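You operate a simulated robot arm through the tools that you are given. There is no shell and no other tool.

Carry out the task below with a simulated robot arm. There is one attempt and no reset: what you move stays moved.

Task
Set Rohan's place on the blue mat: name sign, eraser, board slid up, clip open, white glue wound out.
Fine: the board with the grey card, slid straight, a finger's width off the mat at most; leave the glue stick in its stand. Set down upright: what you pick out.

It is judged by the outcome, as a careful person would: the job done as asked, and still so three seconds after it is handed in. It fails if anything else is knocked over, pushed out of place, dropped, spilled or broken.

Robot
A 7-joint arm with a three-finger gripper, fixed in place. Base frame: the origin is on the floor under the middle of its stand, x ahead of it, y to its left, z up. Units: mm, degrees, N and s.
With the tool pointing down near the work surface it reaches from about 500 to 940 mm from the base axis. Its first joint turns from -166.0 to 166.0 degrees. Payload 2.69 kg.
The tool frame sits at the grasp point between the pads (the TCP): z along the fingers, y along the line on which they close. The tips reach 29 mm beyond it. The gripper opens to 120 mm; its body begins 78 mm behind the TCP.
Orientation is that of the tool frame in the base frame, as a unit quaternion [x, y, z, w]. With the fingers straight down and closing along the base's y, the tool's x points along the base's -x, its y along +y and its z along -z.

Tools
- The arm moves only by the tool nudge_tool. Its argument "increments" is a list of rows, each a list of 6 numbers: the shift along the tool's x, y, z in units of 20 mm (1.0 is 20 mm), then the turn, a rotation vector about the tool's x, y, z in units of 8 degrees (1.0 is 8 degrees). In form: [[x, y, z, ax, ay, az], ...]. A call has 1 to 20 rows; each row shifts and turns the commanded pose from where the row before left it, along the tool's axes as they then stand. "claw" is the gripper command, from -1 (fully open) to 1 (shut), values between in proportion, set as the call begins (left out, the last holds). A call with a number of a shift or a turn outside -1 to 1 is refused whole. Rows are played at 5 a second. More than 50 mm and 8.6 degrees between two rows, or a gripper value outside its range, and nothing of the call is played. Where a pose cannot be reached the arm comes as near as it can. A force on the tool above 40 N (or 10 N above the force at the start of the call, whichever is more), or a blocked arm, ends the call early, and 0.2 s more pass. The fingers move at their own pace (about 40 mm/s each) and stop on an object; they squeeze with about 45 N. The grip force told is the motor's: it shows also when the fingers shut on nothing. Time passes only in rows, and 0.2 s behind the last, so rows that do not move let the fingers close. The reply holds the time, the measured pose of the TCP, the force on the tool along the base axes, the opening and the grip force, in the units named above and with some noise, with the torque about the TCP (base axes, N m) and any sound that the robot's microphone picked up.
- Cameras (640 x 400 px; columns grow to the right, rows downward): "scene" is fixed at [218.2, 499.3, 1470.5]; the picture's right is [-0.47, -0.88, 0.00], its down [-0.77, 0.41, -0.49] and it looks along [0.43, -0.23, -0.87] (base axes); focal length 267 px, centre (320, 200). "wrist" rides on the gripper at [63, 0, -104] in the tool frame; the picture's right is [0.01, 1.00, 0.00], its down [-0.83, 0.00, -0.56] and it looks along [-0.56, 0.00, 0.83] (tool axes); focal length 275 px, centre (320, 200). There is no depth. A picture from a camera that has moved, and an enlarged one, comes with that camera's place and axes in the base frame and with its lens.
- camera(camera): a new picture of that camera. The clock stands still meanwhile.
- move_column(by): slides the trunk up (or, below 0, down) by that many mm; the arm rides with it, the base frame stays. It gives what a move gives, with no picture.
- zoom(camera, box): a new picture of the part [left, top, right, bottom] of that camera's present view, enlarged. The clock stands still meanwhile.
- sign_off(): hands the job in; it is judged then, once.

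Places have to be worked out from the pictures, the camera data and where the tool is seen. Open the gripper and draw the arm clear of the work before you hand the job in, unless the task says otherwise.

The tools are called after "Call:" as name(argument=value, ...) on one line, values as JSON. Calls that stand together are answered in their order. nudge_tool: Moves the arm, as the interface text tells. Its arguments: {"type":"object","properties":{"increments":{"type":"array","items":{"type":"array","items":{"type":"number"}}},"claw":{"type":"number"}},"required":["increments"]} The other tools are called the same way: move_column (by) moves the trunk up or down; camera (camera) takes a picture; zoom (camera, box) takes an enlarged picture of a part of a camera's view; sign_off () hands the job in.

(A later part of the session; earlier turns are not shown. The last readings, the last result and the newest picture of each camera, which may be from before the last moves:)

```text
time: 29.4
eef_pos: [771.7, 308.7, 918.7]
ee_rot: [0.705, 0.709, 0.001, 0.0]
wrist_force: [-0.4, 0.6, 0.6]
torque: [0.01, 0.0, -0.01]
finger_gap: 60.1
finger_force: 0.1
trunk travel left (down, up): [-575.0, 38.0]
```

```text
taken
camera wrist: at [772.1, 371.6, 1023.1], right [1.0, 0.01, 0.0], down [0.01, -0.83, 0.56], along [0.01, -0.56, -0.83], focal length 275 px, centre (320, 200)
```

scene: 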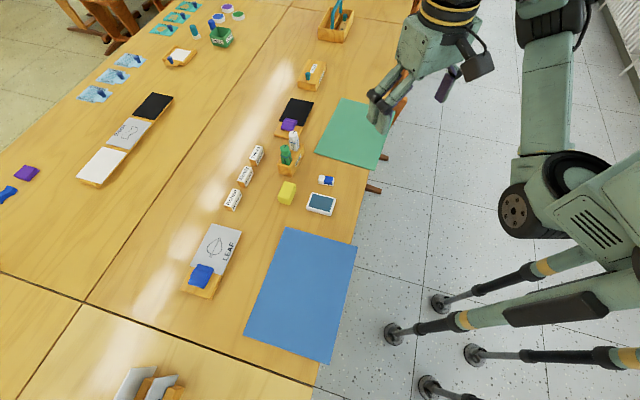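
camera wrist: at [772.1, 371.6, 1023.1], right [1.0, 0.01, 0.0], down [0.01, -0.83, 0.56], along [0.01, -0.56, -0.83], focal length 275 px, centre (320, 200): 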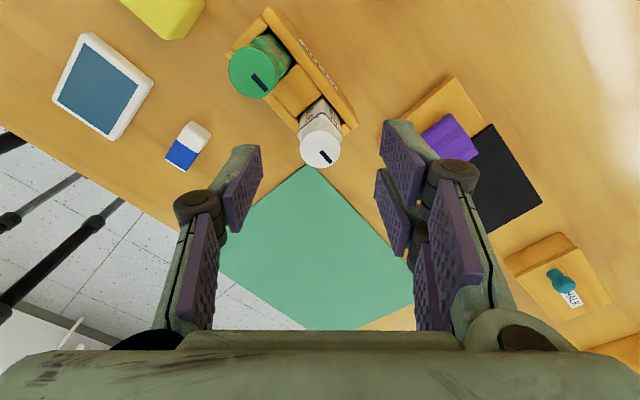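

Call:
nudge_tool(increments=[[-0.49, 0.03, 0, 0, 0, 0], [0, 0, 0.7, 0, 0, 0], [0, 0, 0.7, 0, 0, 0], [0, 0, 0.6, 0, 0, 0], [0, 0, 0.55, 0, 0, 0], [0, 0, 0, 0, 0, 0]], claw=0.15)

Call:
camera(camera="wrist")

Call:
zoom(camera="scene", box=[260, 100, 340, 170])

```text
time: 30.8
eef_pos: [771.8, 301.9, 869.8]
ee_rot: [0.705, 0.71, -0.002, -0.001]
wrist_force: [0.0, -0.2, -0.7]
torque: [-0.02, 0.01, -0.02]
finger_gap: 50.9
finger_force: 0.0
trunk travel left (down, up): [-575.0, 38.0]
```

```text
taken
camera wrist: at [771.4, 362.8, 973.2], right [1.0, 0.01, 0.0], down [0.01, -0.83, 0.56], along [0.01, -0.56, -0.83], focal length 275 px, centre (320, 200)
```

wrist: 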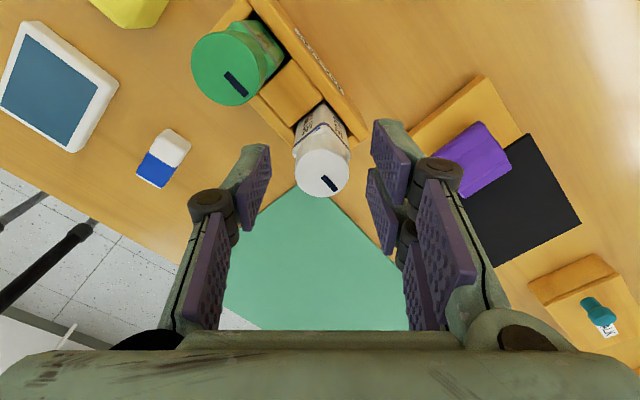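

```text
5.71 times, centred on (300, 135) of scene
camera zoom: at [218.2, 499.3, 1470.5], right [-0.47, -0.88, 0.0], down [-0.77, 0.41, -0.49], along [0.43, -0.23, -0.87], focal length 1527 px, centre (434, 571)
```

zoom: 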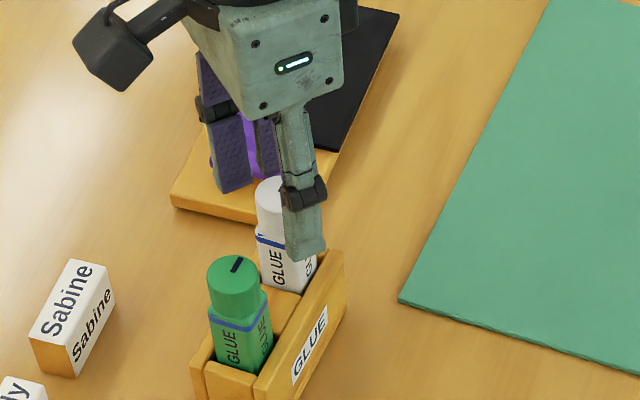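

The knob sits between the pads, about 3 mm off along tool x. I'll correct that and close gently on it.

Call:
nudge_tool(increments=[[-0.16, 0.05, 0.1, 0, 0, 0], [0, 0, 0, 0, 0, 0]])

Call:
nudge_tool(increments=[[0, 0, 0, 0, 0, 0], [0, 0, 0, 0, 0, 0], [0, 0, 0, 0, 0, 0], [0, 0, 0, 0, 0, 0]], claw=1)

Call:
camera(camera="wrist")

```text
time: 31.4
eef_pos: [773.1, 297.8, 866.3]
ee_rot: [0.705, 0.709, 0.0, 0.0]
wrist_force: [0.8, -0.5, -0.7]
torque: [0.0, -0.04, -0.02]
finger_gap: 51.1
finger_force: 0.1
trunk travel left (down, up): [-575.0, 38.0]
```

```text
time: 32.4
eef_pos: [772.3, 295.9, 866.0]
ee_rot: [0.705, 0.709, -0.001, 0.0]
wrist_force: [-0.2, -0.2, -0.2]
torque: [-0.02, -0.01, 0.01]
finger_gap: 24.7
finger_force: 39.7
trunk travel left (down, up): [-575.0, 38.0]
```

```text
taken
camera wrist: at [772.3, 359.0, 970.9], right [1.0, 0.01, 0.0], down [0.01, -0.83, 0.56], along [0.01, -0.56, -0.83], focal length 275 px, centre (320, 200)
```

wrist: 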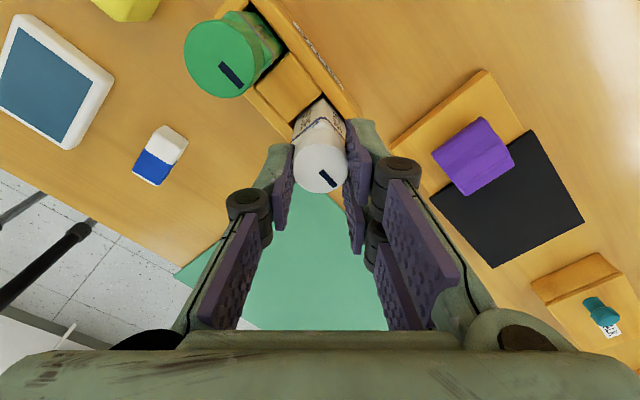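

The TCP settled about 2.5 mm past the knob centre. I'll open slightly, re-centre and close again.

Call:
nudge_tool(increments=[[0, 0, 0, 0, 0, 0], [0, 0, 0, 0, 0, 0], [0.125, 0.03, 0, 0, 0, 0], [0, 0, 0, 0, 0, 0], [0, 0, 0, 0, 0, 0]], claw=0.3)

Call:
nudge_tool(increments=[[0, 0, 0, 0, 0, 0], [0, 0, 0, 0, 0, 0], [0, 0, 0, 0, 0, 0], [0, 0, 0, 0, 0, 0]], claw=1)

Call:
zoom(camera="wrist", box=[260, 90, 390, 260])

```text
time: 33.6
eef_pos: [772.0, 297.8, 866.1]
ee_rot: [0.705, 0.709, 0.0, 0.0]
wrist_force: [-0.3, -0.2, 0.1]
torque: [0.0, -0.01, 0.04]
finger_gap: 42.1
finger_force: 0.0
trunk travel left (down, up): [-575.0, 38.0]
```

```text
time: 34.6
eef_pos: [773.0, 298.2, 865.8]
ee_rot: [0.705, 0.709, -0.001, -0.001]
wrist_force: [0.2, -0.1, -0.2]
torque: [-0.02, -0.01, 0.02]
finger_gap: 24.6
finger_force: 44.7
trunk travel left (down, up): [-575.0, 38.0]
```

```text
2.35 times, centred on (325, 175) of wrist
camera zoom: at [772.8, 360.8, 971.4], right [1.0, 0.01, 0.0], down [0.01, -0.83, 0.56], along [0.01, -0.56, -0.83], focal length 648 px, centre (308, 259)
```

zoom: 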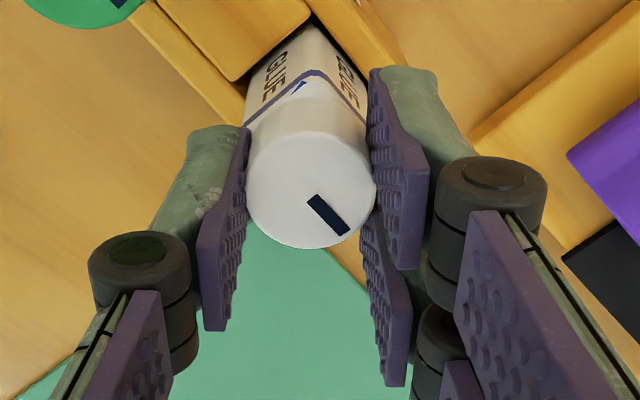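

The grip is well centred, with force near zero. I'll try a small counter-clockwise turn and watch the torque.

Call:
nudge_tool(increments=[[0, 0, 0, 0, 0, -0.5], [0, 0, 0, 0, 0, -0.5], [0, 0, 0, 0, 0, 0]])

Call:
zoom(camera="wrist", box=[260, 90, 390, 260])

Call:
zoom(camera="scene", box=[260, 100, 340, 170])

```text
time: 35.4
eef_pos: [771.5, 298.0, 867.3]
ee_rot: [0.654, 0.757, 0.0, 0.001]
wrist_force: [-0.6, -1.1, 0.4]
torque: [-0.06, 0.01, 0.01]
finger_gap: 24.8
finger_force: 45.3
trunk travel left (down, up): [-575.0, 38.0]
```

```text
2.35 times, centred on (325, 175) of wrist
camera zoom: at [763.9, 360.0, 971.4], right [0.99, 0.15, 0.0], down [0.12, -0.82, 0.56], along [0.08, -0.55, -0.83], focal length 648 px, centre (308, 259)
```

zoom: 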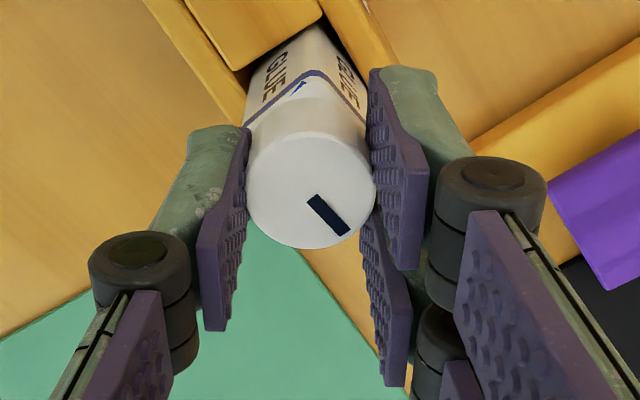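

```text
5.71 times, centred on (300, 135) of scene
camera zoom: at [218.2, 499.3, 1470.5], right [-0.47, -0.88, 0.0], down [-0.77, 0.41, -0.49], along [0.43, -0.23, -0.87], focal length 1527 px, centre (434, 571)
```

zoom: 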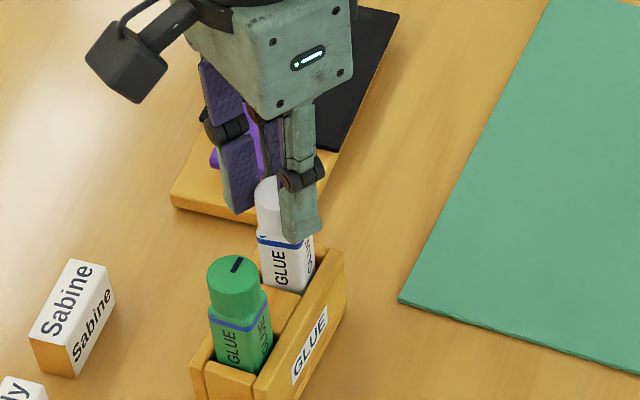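

The body turned with the knob inside its loose slot, with no torque yet. I'll continue in small steps until the slot catches the body and watch whether the knob then turns against it.

Call:
nudge_tool(increments=[[0, 0, 0, 0, 0, -0.5], [0, 0, 0, 0, 0, -0.5], [0, 0, 0, 0, 0, 0]])

Call:
zoom(camera="wrist", box=[260, 90, 390, 260])

Call:
zoom(camera="scene", box=[260, 100, 340, 170])

```text
time: 36.2
eef_pos: [772.5, 299.1, 867.2]
ee_rot: [0.599, 0.8, 0.0, 0.001]
wrist_force: [2.3, -2.1, 3.3]
torque: [-0.13, -0.2, -0.21]
finger_gap: 24.4
finger_force: 44.9
trunk travel left (down, up): [-575.0, 38.0]
```

```text
2.35 times, centred on (325, 175) of wrist
camera zoom: at [755.6, 357.8, 971.3], right [0.96, 0.28, 0.0], down [0.24, -0.8, 0.56], along [0.16, -0.53, -0.83], focal length 648 px, centre (308, 259)
```

zoom: 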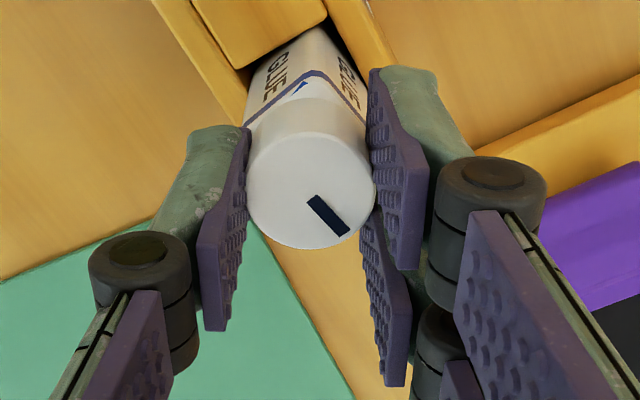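

```text
5.71 times, centred on (300, 135) of scene
camera zoom: at [218.2, 499.3, 1470.5], right [-0.47, -0.88, 0.0], down [-0.77, 0.41, -0.49], along [0.43, -0.23, -0.87], focal length 1527 px, centre (434, 571)
```

zoom: 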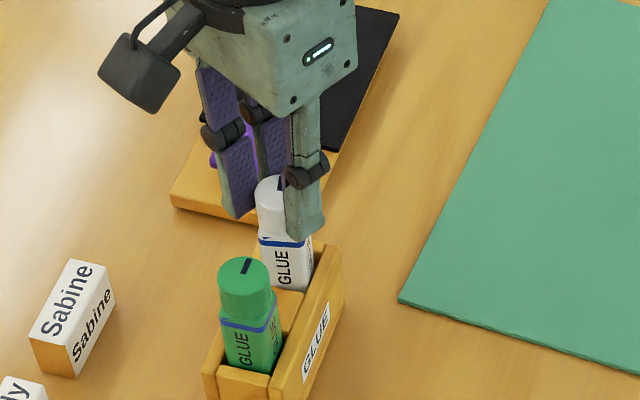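

The stand itself turned about 5° counter-clockwise and the knob did not turn against the body, so counter-clockwise is blocked. I'll turn back clockwise in small steps and watch for the knob to turn.

Call:
nudge_tool(increments=[[0, 0, 0, 0, 0, 0.5], [0, 0, 0, 0, 0, 0.5], [0, 0, 0, 0, 0, 0.5], [0, 0, 0, 0, 0, 0.5], [0, 0, 0, 0, 0, 0]])

Call:
zoom(camera="wrist", box=[260, 90, 390, 260])

Call:
zoom(camera="scene", box=[260, 100, 340, 170])

```text
time: 37.4
eef_pos: [772.4, 299.2, 866.6]
ee_rot: [0.706, 0.708, -0.001, 0.0]
wrist_force: [0.1, 0.4, 2.0]
torque: [0.08, 0.06, 0.03]
finger_gap: 24.4
finger_force: 45.2
trunk travel left (down, up): [-575.0, 38.0]
```

```text
2.35 times, centred on (325, 175) of wrist
camera zoom: at [773.5, 361.3, 971.3], right [1.0, 0.01, 0.0], down [0.01, -0.83, 0.56], along [0.0, -0.56, -0.83], focal length 648 px, centre (308, 259)
```

zoom: 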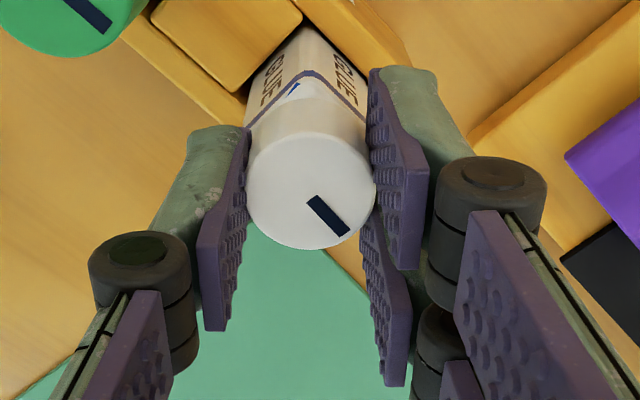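

```text
5.71 times, centred on (300, 135) of scene
camera zoom: at [218.2, 499.3, 1470.5], right [-0.47, -0.88, 0.0], down [-0.77, 0.41, -0.49], along [0.43, -0.23, -0.87], focal length 1527 px, centre (434, 571)
```

zoom: 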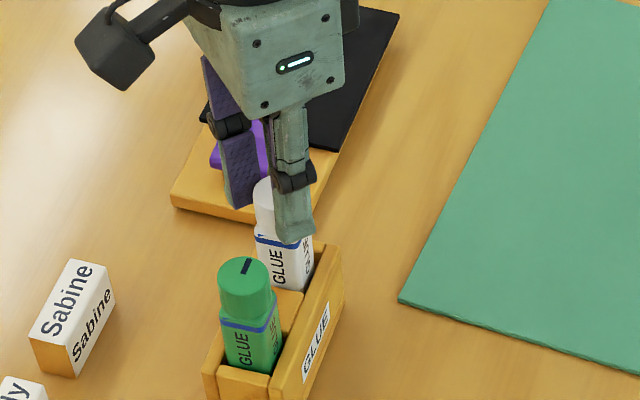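

Going clockwise, the body now lags the gripper, so the knob turns relative to it at low torque. I'll continue clockwise.

Call:
nudge_tool(increments=[[0, 0, 0, 0, 0, 0.5], [0, 0, 0, 0, 0, 0.5], [0, 0, 0, 0, 0, 0.5], [0, 0, 0, 0, 0, 0.5], [0, 0, 0, 0, 0, 0]])

Call:
zoom(camera="wrist", box=[260, 90, 390, 260])

Call:
zoom(camera="scene", box=[260, 100, 340, 170])

```text
time: 38.6
eef_pos: [772.6, 299.1, 866.6]
ee_rot: [0.797, 0.603, 0.0, 0.0]
wrist_force: [-1.1, 0.3, 2.7]
torque: [0.09, 0.09, 0.0]
finger_gap: 24.3
finger_force: 44.5
trunk travel left (down, up): [-575.0, 38.0]
```

```text
2.35 times, centred on (325, 175) of wrist
camera zoom: at [790.5, 358.5, 971.3], right [0.96, -0.27, 0.0], down [-0.22, -0.8, 0.56], along [-0.15, -0.54, -0.83], focal length 648 px, centre (308, 259)
```

zoom: 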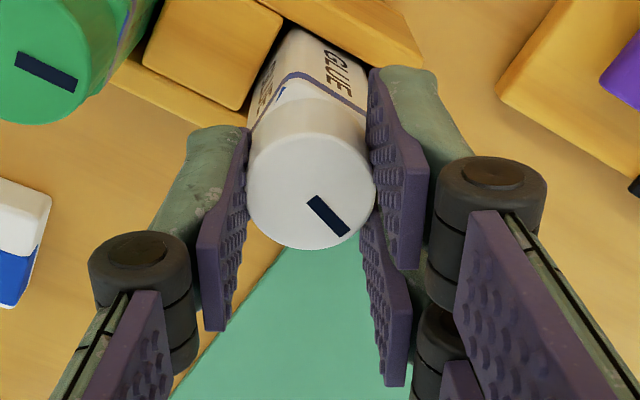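

```text
5.71 times, centred on (300, 135) of scene
camera zoom: at [218.2, 499.3, 1470.5], right [-0.47, -0.88, 0.0], down [-0.77, 0.41, -0.49], along [0.43, -0.23, -0.87], focal length 1527 px, centre (434, 571)
```

zoom: 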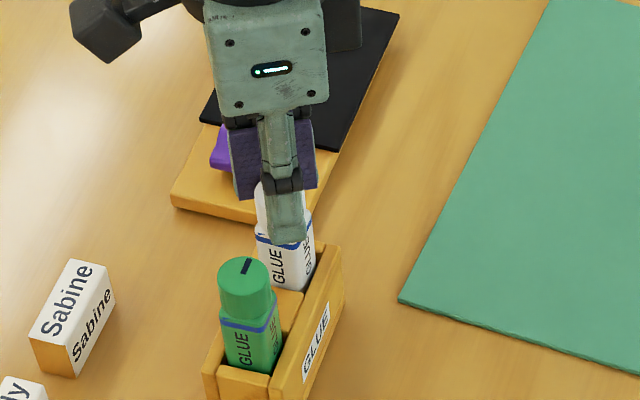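

Clockwise works: the knob turns against the body at almost no torque and the stand stays still. I'll keep winding clockwise, watching the clearance to the green stick.

Call:
nudge_tool(increments=[[0, 0, 0, 0, 0, 0.6], [0, 0, 0, 0, 0, 0.6], [0, 0, 0, 0, 0, 0.6], [0, 0, 0, 0, 0, 0.6], [0, 0, 0, 0, 0, 0.6], [0, 0, 0, 0, 0, 0]])

Call:
zoom(camera="wrist", box=[220, 90, 400, 260])

Call:
zoom(camera="scene", box=[260, 100, 340, 170])

```text
time: 40.0
eef_pos: [772.8, 298.1, 866.3]
ee_rot: [0.906, 0.424, 0.0, 0.0]
wrist_force: [2.0, -0.9, 2.7]
torque: [-0.08, -0.06, -0.01]
finger_gap: 24.2
finger_force: 45.1
trunk travel left (down, up): [-575.0, 38.0]
```

```text
2.35 times, centred on (310, 175) of wrist
camera zoom: at [814.1, 346.4, 971.3], right [0.77, -0.64, 0.0], down [-0.53, -0.64, 0.56], along [-0.35, -0.43, -0.83], focal length 648 px, centre (344, 259)
```

zoom: 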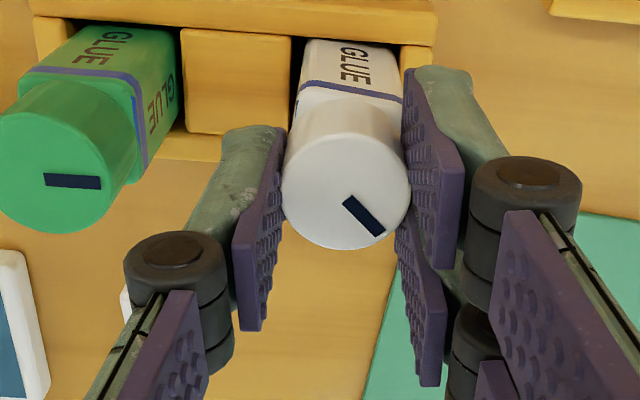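

```text
5.71 times, centred on (300, 135) of scene
camera zoom: at [218.2, 499.3, 1470.5], right [-0.47, -0.88, 0.0], down [-0.77, 0.41, -0.49], along [0.43, -0.23, -0.87], focal length 1527 px, centre (434, 571)
```

zoom: 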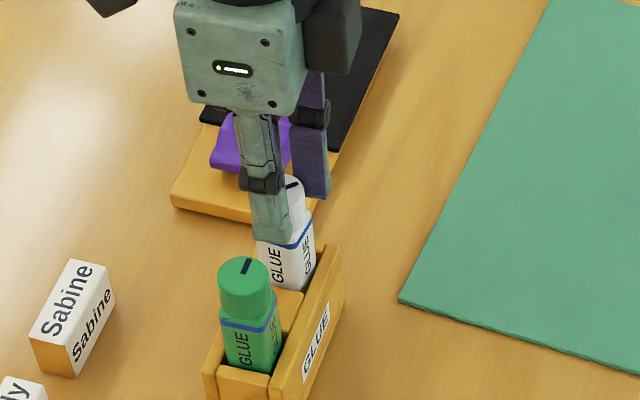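

Call:
nudge_tool(increments=[[0, 0, 0, 0, 0, 0.7], [0, 0, 0, 0, 0, 0.7], [0, 0, 0, 0, 0, 0.7], [0, 0, 0, 0, 0, 0.7], [0, 0, 0, 0, 0, 0.7], [0, 0, 0, 0, 0, 0]])

Call:
zoom(camera="wrist", box=[220, 90, 400, 260])

Call:
zoom(camera="scene", box=[260, 100, 340, 170])

```text
time: 41.4
eef_pos: [772.6, 299.1, 865.8]
ee_rot: [0.981, 0.192, 0.0, 0.0]
wrist_force: [-0.6, 0.1, 0.7]
torque: [0.06, 0.02, 0.0]
finger_gap: 24.5
finger_force: 44.6
trunk travel left (down, up): [-575.0, 38.0]
```

```text
2.35 times, centred on (310, 175) of wrist
camera zoom: at [831.7, 322.1, 971.2], right [0.38, -0.92, 0.0], down [-0.77, -0.32, 0.56], along [-0.51, -0.21, -0.83], focal length 648 px, centre (344, 259)
```

zoom: 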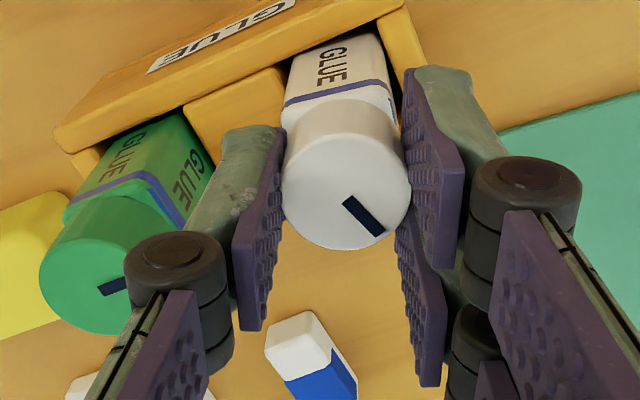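

```text
5.71 times, centred on (300, 135) of scene
camera zoom: at [218.2, 499.3, 1470.5], right [-0.47, -0.88, 0.0], down [-0.77, 0.41, -0.49], along [0.43, -0.23, -0.87], focal length 1527 px, centre (434, 571)
```

zoom: 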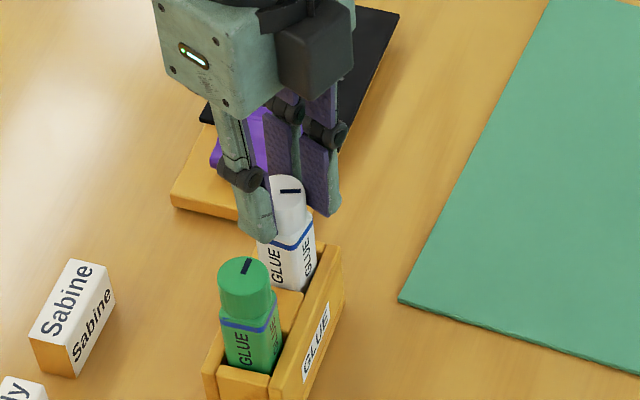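

Call:
nudge_tool(increments=[[0, 0, 0, 0, 0, 0.7], [0, 0, 0, 0, 0, 0.7], [0, 0, 0, 0, 0, 0.7], [0, 0, 0, 0, 0, 0.7], [0, 0, 0, 0, 0, 0.7], [0, 0, 0, 0, 0, 0]])

Call:
zoom(camera="wrist", box=[220, 90, 400, 260])

Call:
zoom(camera="scene", box=[260, 100, 340, 170])

```text
time: 42.8
eef_pos: [772.9, 298.3, 866.3]
ee_rot: [0.999, -0.051, 0.0, 0.0]
wrist_force: [-2.3, 1.9, 3.0]
torque: [0.17, 0.15, -0.01]
finger_gap: 24.4
finger_force: 45.3
trunk travel left (down, up): [-575.0, 38.0]
```

```text
2.35 times, centred on (310, 175) of wrist
camera zoom: at [836.6, 291.6, 971.3], right [-0.1, -1.0, 0.0], down [-0.83, 0.08, 0.56], along [-0.55, 0.05, -0.83], focal length 648 px, centre (344, 259)
```

zoom: 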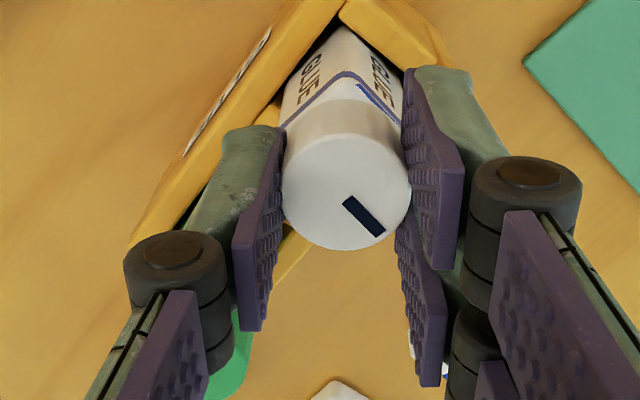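

```text
5.71 times, centred on (300, 135) of scene
camera zoom: at [218.2, 499.3, 1470.5], right [-0.47, -0.88, 0.0], down [-0.77, 0.41, -0.49], along [0.43, -0.23, -0.87], focal length 1527 px, centre (434, 571)
```

zoom: 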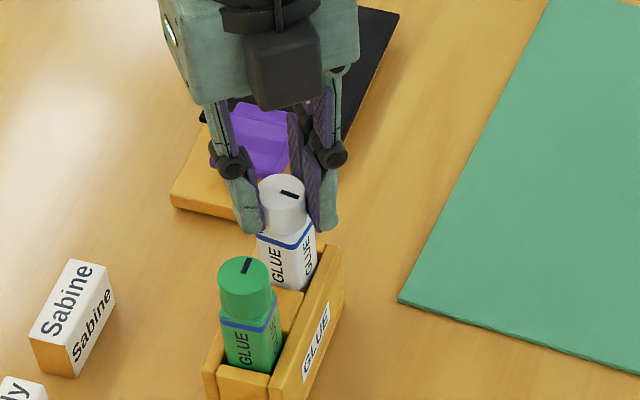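

A blue arrow shows on the stick's other face. I'll zoom in on it.

Call:
zoom(camera="wrist", box=[295, 110, 345, 145])

```text
11.43 times, centred on (320, 128) of wrist
camera zoom: at [836.6, 291.6, 971.3], right [-0.1, -1.0, 0.0], down [-0.83, 0.08, 0.56], along [-0.55, 0.05, -0.83], focal length 3146 px, centre (320, 1029)
```

zoom: 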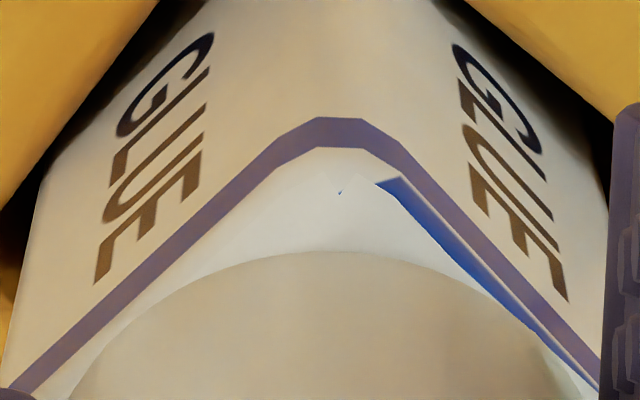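

The blue mark is a ring arrow around the shoulder with its head at the +t/+n corner, which means clockwise and agrees with what I felt. So far it has turned about 90°. I'll release, lift clear, turn back and re-grip for another stroke.

Call:
nudge_tool(increments=[[0, 0, 0, 0, 0, 0], [0, 0, 0, 0, 0, 0], [0, 0, 0, 0, 0, 0], [0, 0, -0.7, 0, 0, 0], [0, 0, -0.9, 0, 0, 0], [0, 0, 0, 0, 0, 0]], claw=0.3)

Call:
zoom(camera="wrist", box=[220, 60, 420, 230])

Call:
zoom(camera="scene", box=[270, 110, 330, 170])

```text
time: 44.2
eef_pos: [772.7, 297.7, 899.0]
ee_rot: [0.999, -0.049, 0.0, -0.001]
wrist_force: [0.2, -0.9, 0.2]
torque: [-0.02, -0.01, 0.01]
finger_gap: 42.1
finger_force: 0.1
trunk travel left (down, up): [-575.0, 38.0]
```

```text
2.35 times, centred on (320, 145) of wrist
camera zoom: at [836.3, 291.3, 1003.6], right [-0.1, -1.0, 0.0], down [-0.83, 0.08, 0.56], along [-0.55, 0.05, -0.83], focal length 648 px, centre (320, 329)
```

zoom: 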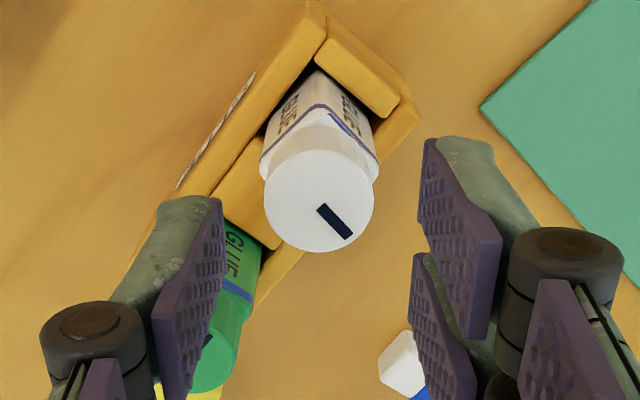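

```text
6.67 times, centred on (300, 140) of scene
camera zoom: at [218.2, 499.3, 1470.5], right [-0.47, -0.88, 0.0], down [-0.77, 0.41, -0.49], along [0.43, -0.23, -0.87], focal length 1782 px, centre (453, 600)
```

zoom: 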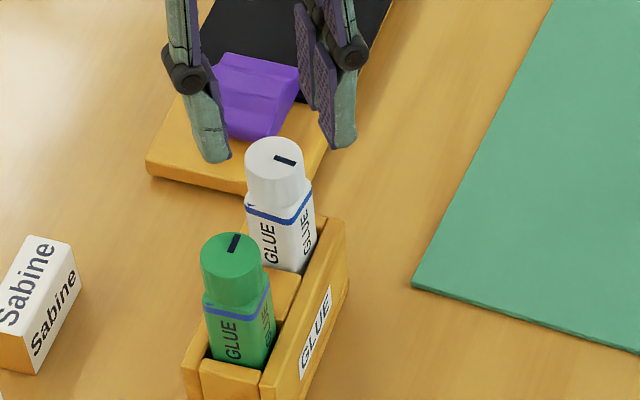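

The pointer has clearly turned and the stick stands fine in its holder. I'll rotate the open gripper back counter-clockwise above the knobs, then re-grip.

Call:
nudge_tool(increments=[[0, 0, 0, 0, 0, -1], [0, 0, 0, 0, 0, -1], [0, 0, 0, 0, 0, -1], [0, 0, 0, 0, 0, -1], [0, 0, 0, 0, 0, -1], [0, 0, 0, 0, 0, -1], [0, 0, 0, 0, 0, -1], [0, 0, 0, 0, 0, -1], [0, 0, 0, 0, 0, -1], [0, 0, 0, 0, 0, -1], [0, 0, 0, 0, 0, -1], [0, 0, 0, 0, 0, -1], [0, 0, 0, 0, 0, -1], [0, 0, 0, 0, 0, -1], [0, 0, 0, 0, 0, -1], [0, 0, 0, 0, 0, -1], [0, 0, 0, 0, 0, -1], [0, 0, 0, 0, 0, -1], [0, 0, 0, 0, 0, -1], [0, 0, 0, 0, 0, 0]])

Call:
camera(camera="wrist")

```text
time: 48.4
eef_pos: [772.6, 299.4, 898.8]
ee_rot: [0.288, 0.958, 0.0, 0.0]
wrist_force: [1.4, 0.6, -0.5]
torque: [-0.01, -0.02, 0.02]
finger_gap: 42.1
finger_force: 0.0
trunk travel left (down, up): [-575.0, 38.0]
```

```text
taken
camera wrist: at [720.7, 332.8, 1003.5], right [0.55, 0.84, 0.0], down [0.69, -0.46, 0.56], along [0.46, -0.31, -0.83], focal length 275 px, centre (320, 200)
```

wrist: 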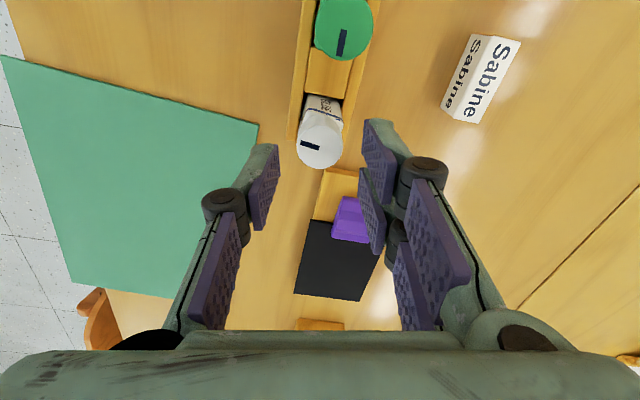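

Call:
nudge_tool(increments=[[0, 0, 0.8, 0, 0, 0], [0, 0, 0.8, 0, 0, 0], [0, 0, 0, 0, 0, 0]])

Call:
nudge_tool(increments=[[0, 0, 0, 0, 0, 0], [0, 0, 0, 0, 0, 0], [0, 0, 0, 0, 0, 0], [0, 0, 0, 0, 0, 0]], claw=1)

Call:
zoom(camera="wrist", box=[220, 90, 400, 260])

```text
time: 49.2
eef_pos: [772.8, 297.4, 866.5]
ee_rot: [0.29, 0.957, 0.0, 0.0]
wrist_force: [0.6, 0.1, -0.2]
torque: [-0.02, 0.01, -0.01]
finger_gap: 41.9
finger_force: 0.0
trunk travel left (down, up): [-575.0, 38.0]
```

```text
time: 50.2
eef_pos: [773.8, 298.8, 866.1]
ee_rot: [0.29, 0.957, 0.0, 0.001]
wrist_force: [-0.5, -0.7, -0.8]
torque: [0.03, 0.02, -0.02]
finger_gap: 24.4
finger_force: 44.8
trunk travel left (down, up): [-575.0, 38.0]
```

```text
2.35 times, centred on (310, 175) of wrist
camera zoom: at [721.2, 332.5, 971.1], right [0.55, 0.83, 0.0], down [0.69, -0.46, 0.56], along [0.46, -0.31, -0.83], focal length 648 px, centre (344, 259)
```

zoom: 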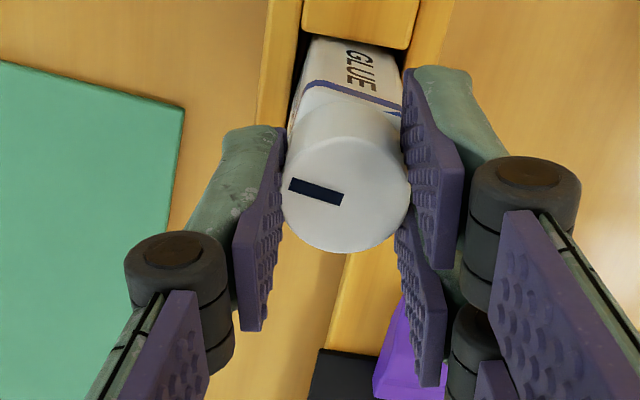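

Call:
nudge_tool(increments=[[0, 0, 0, 0, 0, 0.6], [0, 0, 0, 0, 0, 0.6], [0, 0, 0, 0, 0, 0.6], [0, 0, 0, 0, 0, 0.6], [0, 0, 0, 0, 0, 0.6], [0, 0, 0, 0, 0, 0.6], [0, 0, 0, 0, 0, 0.6], [0, 0, 0, 0, 0, 0.6]])

Call:
zoom(camera="wrist", box=[220, 90, 400, 260])

Call:
zoom(camera="scene", box=[260, 100, 340, 170])

```text
time: 52.0
eef_pos: [772.7, 298.5, 867.4]
ee_rot: [0.589, 0.808, -0.001, 0.0]
wrist_force: [-0.9, 2.3, 1.2]
torque: [0.14, 0.1, 0.01]
finger_gap: 24.0
finger_force: 45.8
trunk travel left (down, up): [-575.0, 38.0]
```

```text
2.35 times, centred on (310, 175) of wrist
camera zoom: at [754.7, 357.8, 971.0], right [0.95, 0.31, 0.0], down [0.26, -0.79, 0.56], along [0.17, -0.53, -0.83], focal length 648 px, centre (344, 259)
```

zoom: 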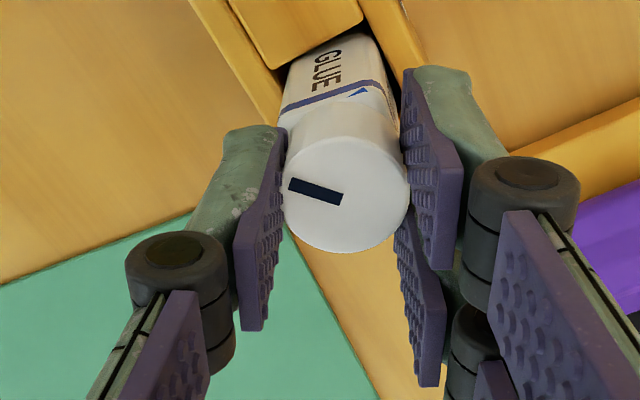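

```text
5.71 times, centred on (300, 135) of scene
camera zoom: at [218.2, 499.3, 1470.5], right [-0.47, -0.88, 0.0], down [-0.77, 0.41, -0.49], along [0.43, -0.23, -0.87], focal length 1527 px, centre (434, 571)
```

zoom: 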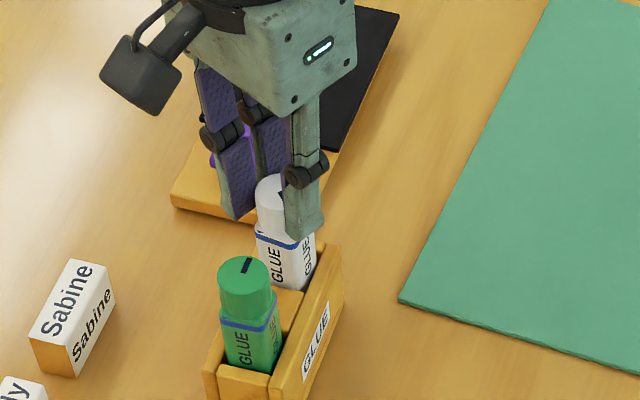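

Call:
nudge_tool(increments=[[0, 0, 0, 0, 0, 0.6], [0, 0, 0, 0, 0, 0.6], [0, 0, 0, 0, 0, 0.6], [0, 0, 0, 0, 0, 0.6], [0, 0, 0, 0, 0, 0.6], [0, 0, 0, 0, 0, 0.6], [0, 0, 0, 0, 0, 0]])

Call:
zoom(camera="wrist", box=[220, 90, 400, 260])

Call:
zoom(camera="scene", box=[260, 100, 340, 170])

```text
time: 53.6
eef_pos: [772.2, 298.3, 868.1]
ee_rot: [0.772, 0.636, 0.0, 0.0]
wrist_force: [1.6, 0.0, -0.9]
torque: [-0.08, -0.05, 0.02]
finger_gap: 24.1
finger_force: 45.4
trunk travel left (down, up): [-575.0, 38.0]
```

```text
2.35 times, centred on (310, 175) of wrist
camera zoom: at [785.6, 359.9, 971.3], right [0.98, -0.19, 0.0], down [-0.15, -0.82, 0.56], along [-0.1, -0.55, -0.83], focal length 648 px, centre (344, 259)
```

zoom: 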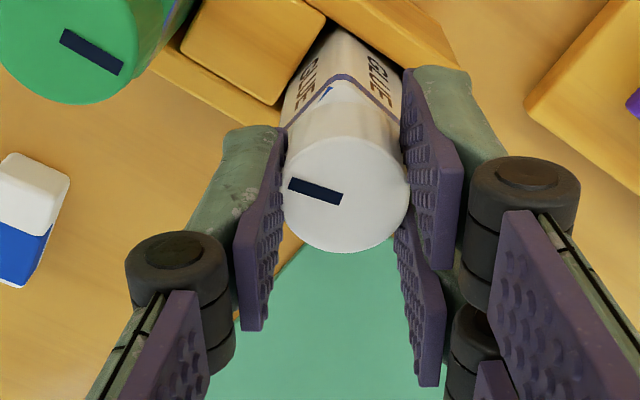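

```text
5.71 times, centred on (300, 135) of scene
camera zoom: at [218.2, 499.3, 1470.5], right [-0.47, -0.88, 0.0], down [-0.77, 0.41, -0.49], along [0.43, -0.23, -0.87], focal length 1527 px, centre (434, 571)
```

zoom: 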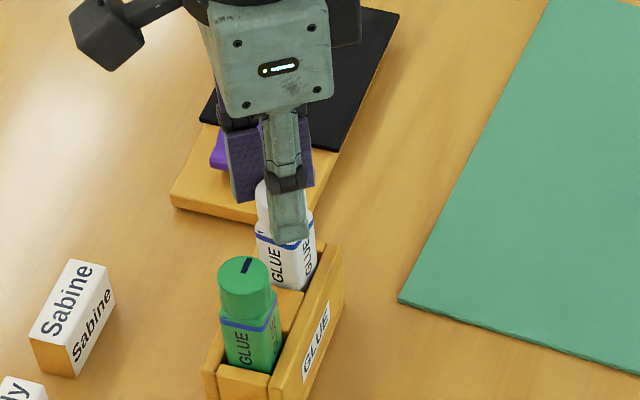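

Call:
nudge_tool(increments=[[0, 0, 0, 0, 0, 0.6], [0, 0, 0, 0, 0, 0.6], [0, 0, 0, 0, 0, 0.6], [0, 0, 0, 0, 0, 0.6], [0, 0, 0, 0, 0, 0.6], [0, 0, 0, 0, 0, 0.6], [0, 0, 0, 0, 0, 0]])

Call:
zoom(camera="wrist", box=[220, 90, 400, 260])

Call:
zoom(camera="scene", box=[260, 100, 340, 170])

```text
time: 55.2
eef_pos: [771.9, 298.4, 867.9]
ee_rot: [0.905, 0.425, -0.001, -0.001]
wrist_force: [-2.7, -2.3, -0.2]
torque: [-0.13, 0.31, 0.18]
finger_gap: 24.2
finger_force: 45.6
trunk travel left (down, up): [-575.0, 38.0]
```

```text
2.35 times, centred on (310, 175) of wrist
camera zoom: at [813.7, 346.5, 971.4], right [0.77, -0.64, 0.0], down [-0.53, -0.64, 0.56], along [-0.35, -0.43, -0.83], focal length 648 px, centre (344, 259)
```

zoom: 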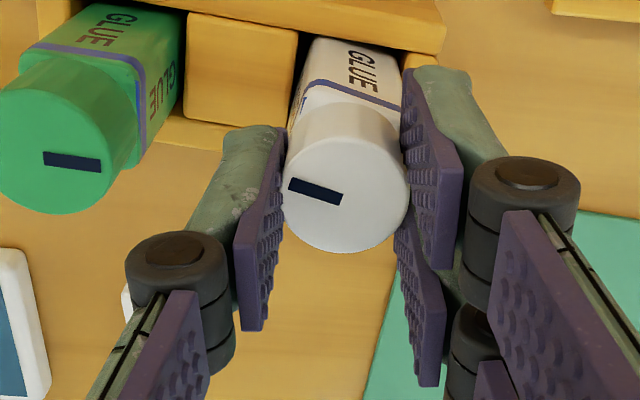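

```text
5.71 times, centred on (300, 135) of scene
camera zoom: at [218.2, 499.3, 1470.5], right [-0.47, -0.88, 0.0], down [-0.77, 0.41, -0.49], along [0.43, -0.23, -0.87], focal length 1527 px, centre (434, 571)
```

zoom: 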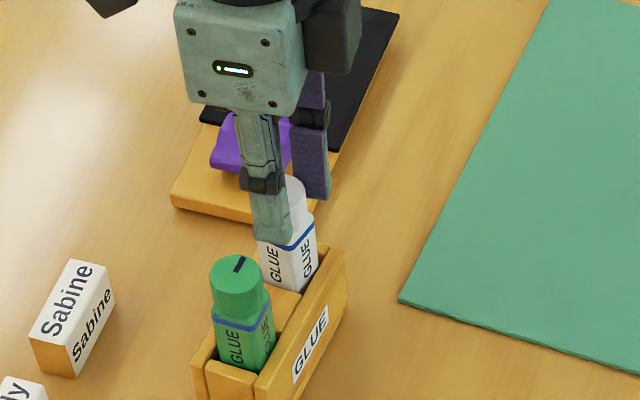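

Torque rose to 0.18 N·m and the stand swung back clockwise, so the knob has reached its wound-out end stop. I'll compare the stand with its original pose using the same crop as the first one.

Call:
zoom(camera="scene", box=[220, 120, 360, 220])

```text
4.00 times, centred on (290, 170) of scene
camera zoom: at [218.2, 499.3, 1470.5], right [-0.47, -0.88, 0.0], down [-0.77, 0.41, -0.49], along [0.43, -0.23, -0.87], focal length 1069 px, centre (440, 320)
```

zoom: 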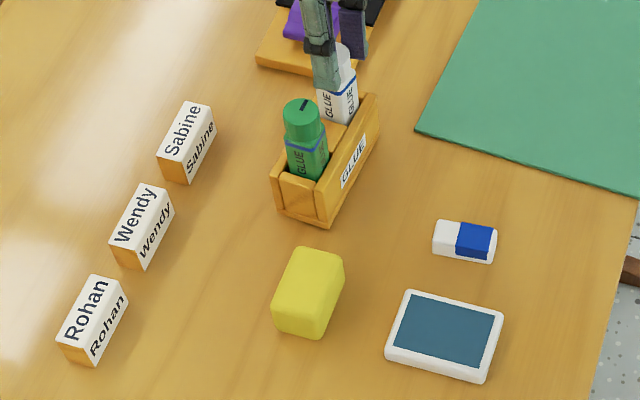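

Call:
zoom(camera="scene", box=[278, 120, 318, 180])

```text
6.67 times, centred on (298, 150) of scene
camera zoom: at [218.2, 499.3, 1470.5], right [-0.47, -0.88, 0.0], down [-0.77, 0.41, -0.49], along [0.43, -0.23, -0.87], focal length 1782 px, centre (467, 533)
```

zoom: 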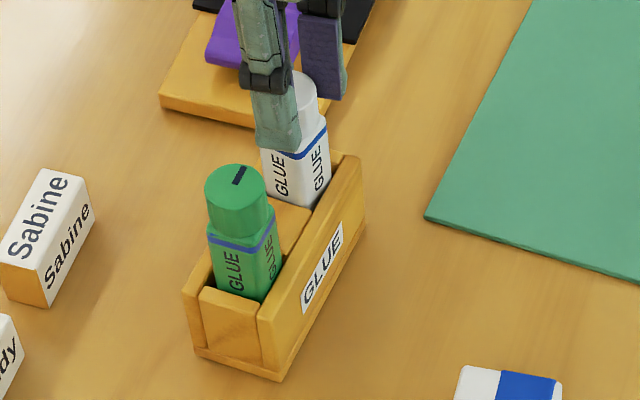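

The stand is back within about 1 mm of its starting pose. I'll release the knob, rise straight up and check the pointer.

Call:
nudge_tool(increments=[[0, 0, 0, 0, 0, 0], [0, 0, 0, 0, 0, 0], [0, 0, 0, 0, 0, 0], [0, 0, -0.8, 0, 0, 0], [0, 0, -1, 0, 0, 0], [0, 0, -1, 0, 0, 0], [0, 0, -1, 0, 0, 0], [0, 0, 0, 0, 0, 0]], claw=0.3)

Call:
zoom(camera="scene", box=[270, 110, 330, 170])

Call:
camera(camera="wrist")

```text
time: 57.0
eef_pos: [772.5, 298.6, 942.9]
ee_rot: [0.905, 0.425, 0.0, 0.0]
wrist_force: [0.1, -0.5, -0.2]
torque: [0.03, 0.01, 0.04]
finger_gap: 42.1
finger_force: 0.2
trunk travel left (down, up): [-575.0, 38.0]
```

```text
6.67 times, centred on (300, 140) of scene
camera zoom: at [218.2, 499.3, 1470.5], right [-0.47, -0.88, 0.0], down [-0.77, 0.41, -0.49], along [0.43, -0.23, -0.87], focal length 1782 px, centre (453, 600)
```

zoom: 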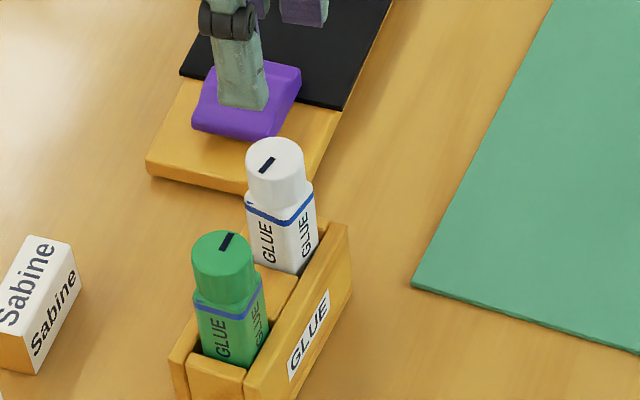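

```text
taken
camera wrist: at [814.3, 346.2, 1048.0], right [0.77, -0.64, 0.0], down [-0.53, -0.64, 0.56], along [-0.35, -0.43, -0.83], focal length 275 px, centre (320, 200)
```

wrist: 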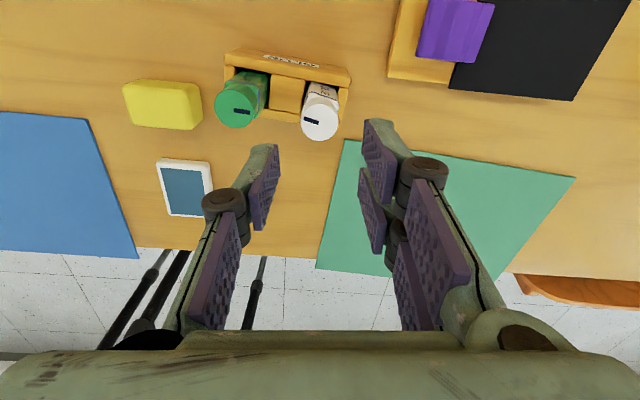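

The pointer has turned 180° to the stop, so the white glue is wound out and still in its stand. Next is the eraser near (633,254). I'll unwind the wrist, go over it and look.

Call:
nudge_tool(increments=[[0, 0, 0, 0, 0, -1], [0, 0, 0, 0, 0, -1], [0, 0, 0, 0, 0, -1], [0, 0, 0, 0, 0, -1], [0, 0, 0, 0, 0, -1], [0, 0, 0, 0, 0, -1], [0, 0, 0, 0, 0, -1], [0, 0, 0, 0, 0, -1], [0, 0, 0, 0, 0, -1], [0, 0, 0, 0, 0, -1], [0, 0, 0, 0, 0, -1], [0, 0, 0, 0, 0, -1], [0, 0, 0, 0, 0, -1], [0, 0, 0, 0, 0, -1], [0, 0, 0, 0, 0, -1], [0, 0, 0, 0, 0, -1], [0, 0, 0, 0, 0, -1], [0, 0, 0, 0, 0, -1], [0, 0, 0, 0, 0, -1], [0, 0, 0, 0, 0, -1]])

Call:
nudge_tool(increments=[[0, 0, 0, 0, 0, -0.9], [0, 0, 0, 0, 0, -0.9], [0, 0, 0, 0, 0, -0.9], [0.864, 0.589, 0, 0, 0, 0], [0.864, 0.589, 0.4, 0, 0, 0], [0.864, 0.589, 0.6, 0, 0, 0], [0.864, 0.589, 0.6, 0, 0, 0], [0.864, 0.589, 0.7, 0, 0, 0], [0.864, 0.589, 0.7, 0, 0, 0], [0.864, 0.589, 0.7, 0, 0, 0], [0, 0, 0, 0, 0, 0]], claw=0)

Call:
camera(camera="wrist")

```text
time: 61.2
eef_pos: [772.9, 298.2, 942.8]
ee_rot: [-0.262, 0.965, -0.001, 0.0]
wrist_force: [-0.2, -0.3, 1.0]
torque: [0.05, 0.02, -0.03]
finger_gap: 42.2
finger_force: 0.1
trunk travel left (down, up): [-575.0, 38.0]
```

```text
time: 63.6
eef_pos: [631.0, 253.4, 868.4]
ee_rot: [-0.437, 0.899, 0.0, 0.0]
wrist_force: [-0.2, 0.1, -0.6]
torque: [0.0, -0.02, 0.01]
finger_gap: 60.0
finger_force: 0.0
trunk travel left (down, up): [-575.0, 38.0]
```

```text
taken
camera wrist: at [593.9, 203.8, 973.6], right [-0.79, 0.61, 0.0], down [0.51, 0.66, 0.56], along [0.34, 0.44, -0.83], focal length 275 px, centre (320, 200)
```

wrist: 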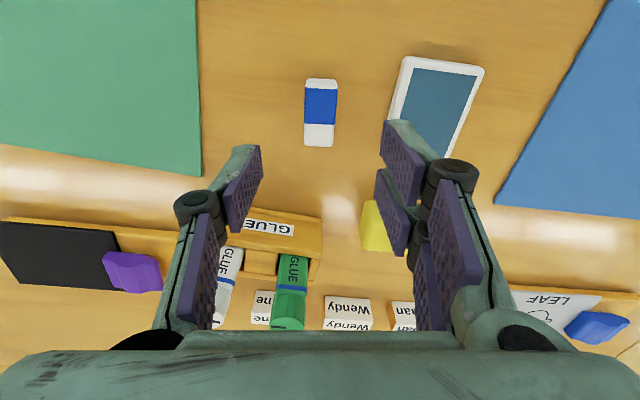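

The eraser is aligned with the tool at about (634,256) and is roughly 55×28 mm, with the tablet close on the right. I'll narrow the gap so the outer finger clears the tablet, centre up and descend to just above it.

Call:
nudge_tool(increments=[[-0.2, 0, 0, 0, 0, 0], [0, 0, 0.9, 0, 0, 0], [0, 0, 0.9, 0, 0, 0], [0, 0, 0.9, 0, 0, 0], [0, 0, 0.8, 0, 0, 0], [0, 0, 0, 0, 0, 0]], claw=0.22)

Call:
camera(camera="wrist")

Call:
zoom(camera="scene", box=[290, 150, 370, 220])

```text
time: 65.0
eef_pos: [637.6, 256.0, 798.1]
ee_rot: [-0.437, 0.899, 0.0, 0.0]
wrist_force: [0.6, -0.4, 0.6]
torque: [0.0, -0.02, -0.05]
finger_gap: 46.9
finger_force: 0.1
trunk travel left (down, up): [-575.0, 38.0]
```

```text
taken
camera wrist: at [598.8, 205.6, 903.0], right [-0.79, 0.61, 0.0], down [0.51, 0.66, 0.56], along [0.34, 0.44, -0.83], focal length 275 px, centre (320, 200)
```

wrist: 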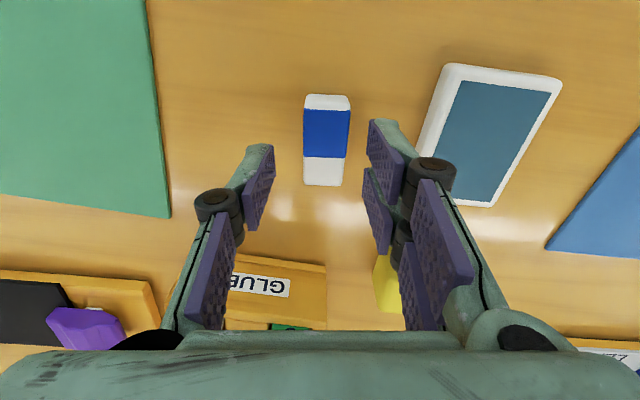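

```text
5.71 times, centred on (330, 185) of scene
camera zoom: at [218.2, 499.3, 1470.5], right [-0.47, -0.88, 0.0], down [-0.77, 0.41, -0.49], along [0.43, -0.23, -0.87], focal length 1527 px, centre (263, 286)
```

zoom: 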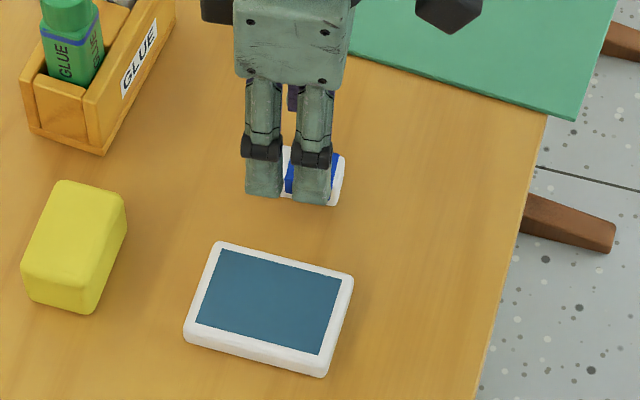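

Call:
nudge_tool(increments=[[0.13, 0.18, 0, 0, 0, 0], [0, 0, 0, 0, 0, 0], [0, 0, 0.4, 0, 0, 0], [0, 0, 0.4, 0, 0, 0], [0, 0, 0, 0, 0, 0]])

Call:
zoom(camera="wrist", box=[220, 80, 420, 240])

Call:
zoom(camera="scene", box=[310, 155, 360, 200])

```text
time: 66.2
eef_pos: [632.1, 256.9, 781.6]
ee_rot: [-0.438, 0.899, 0.0, 0.0]
wrist_force: [-0.2, -0.6, 0.2]
torque: [-0.03, 0.0, -0.01]
finger_gap: 46.7
finger_force: 0.1
trunk travel left (down, up): [-575.0, 38.0]
```

```text
2.50 times, centred on (320, 160) of wrist
camera zoom: at [593.9, 206.4, 886.5], right [-0.79, 0.61, 0.0], down [0.51, 0.66, 0.56], along [0.34, 0.44, -0.83], focal length 688 px, centre (320, 300)
```

zoom: 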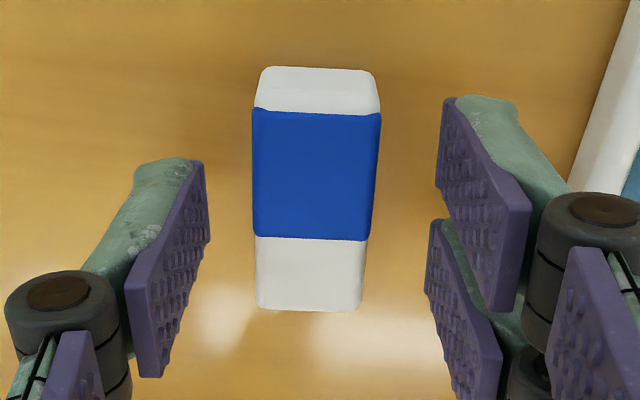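

```text
8.89 times, centred on (335, 178) of scene
camera zoom: at [218.2, 499.3, 1470.5], right [-0.47, -0.88, 0.0], down [-0.77, 0.41, -0.49], along [0.43, -0.23, -0.87], focal length 2376 px, centre (187, 400)
```

zoom: 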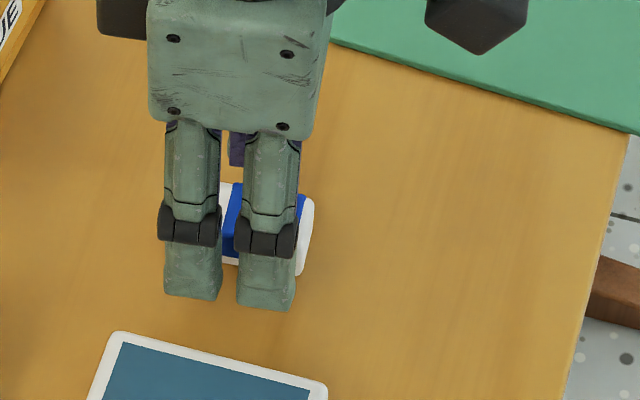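

Call:
nudge_tool(increments=[[0, 0, 0.15, 0, 0, 0], [0, 0, 0.15, 0, 0, 0], [0, 0, 0, 0, 0, 0]])

Call:
zoom(camera="scene", box=[310, 155, 360, 200])

```text
time: 67.0
eef_pos: [630.3, 258.7, 776.2]
ee_rot: [-0.437, 0.9, 0.0, 0.0]
wrist_force: [0.2, 0.1, 0.5]
torque: [0.0, -0.01, -0.05]
finger_gap: 46.5
finger_force: 0.0
trunk travel left (down, up): [-575.0, 38.0]
```

```text
8.89 times, centred on (335, 178) of scene
camera zoom: at [218.2, 499.3, 1470.5], right [-0.47, -0.88, 0.0], down [-0.77, 0.41, -0.49], along [0.43, -0.23, -0.87], focal length 2376 px, centre (187, 400)
```

zoom: 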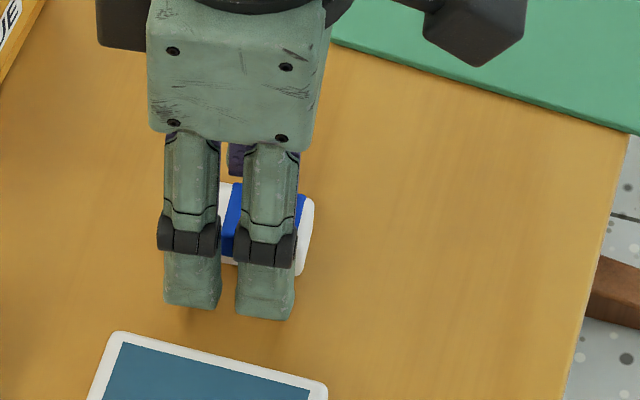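

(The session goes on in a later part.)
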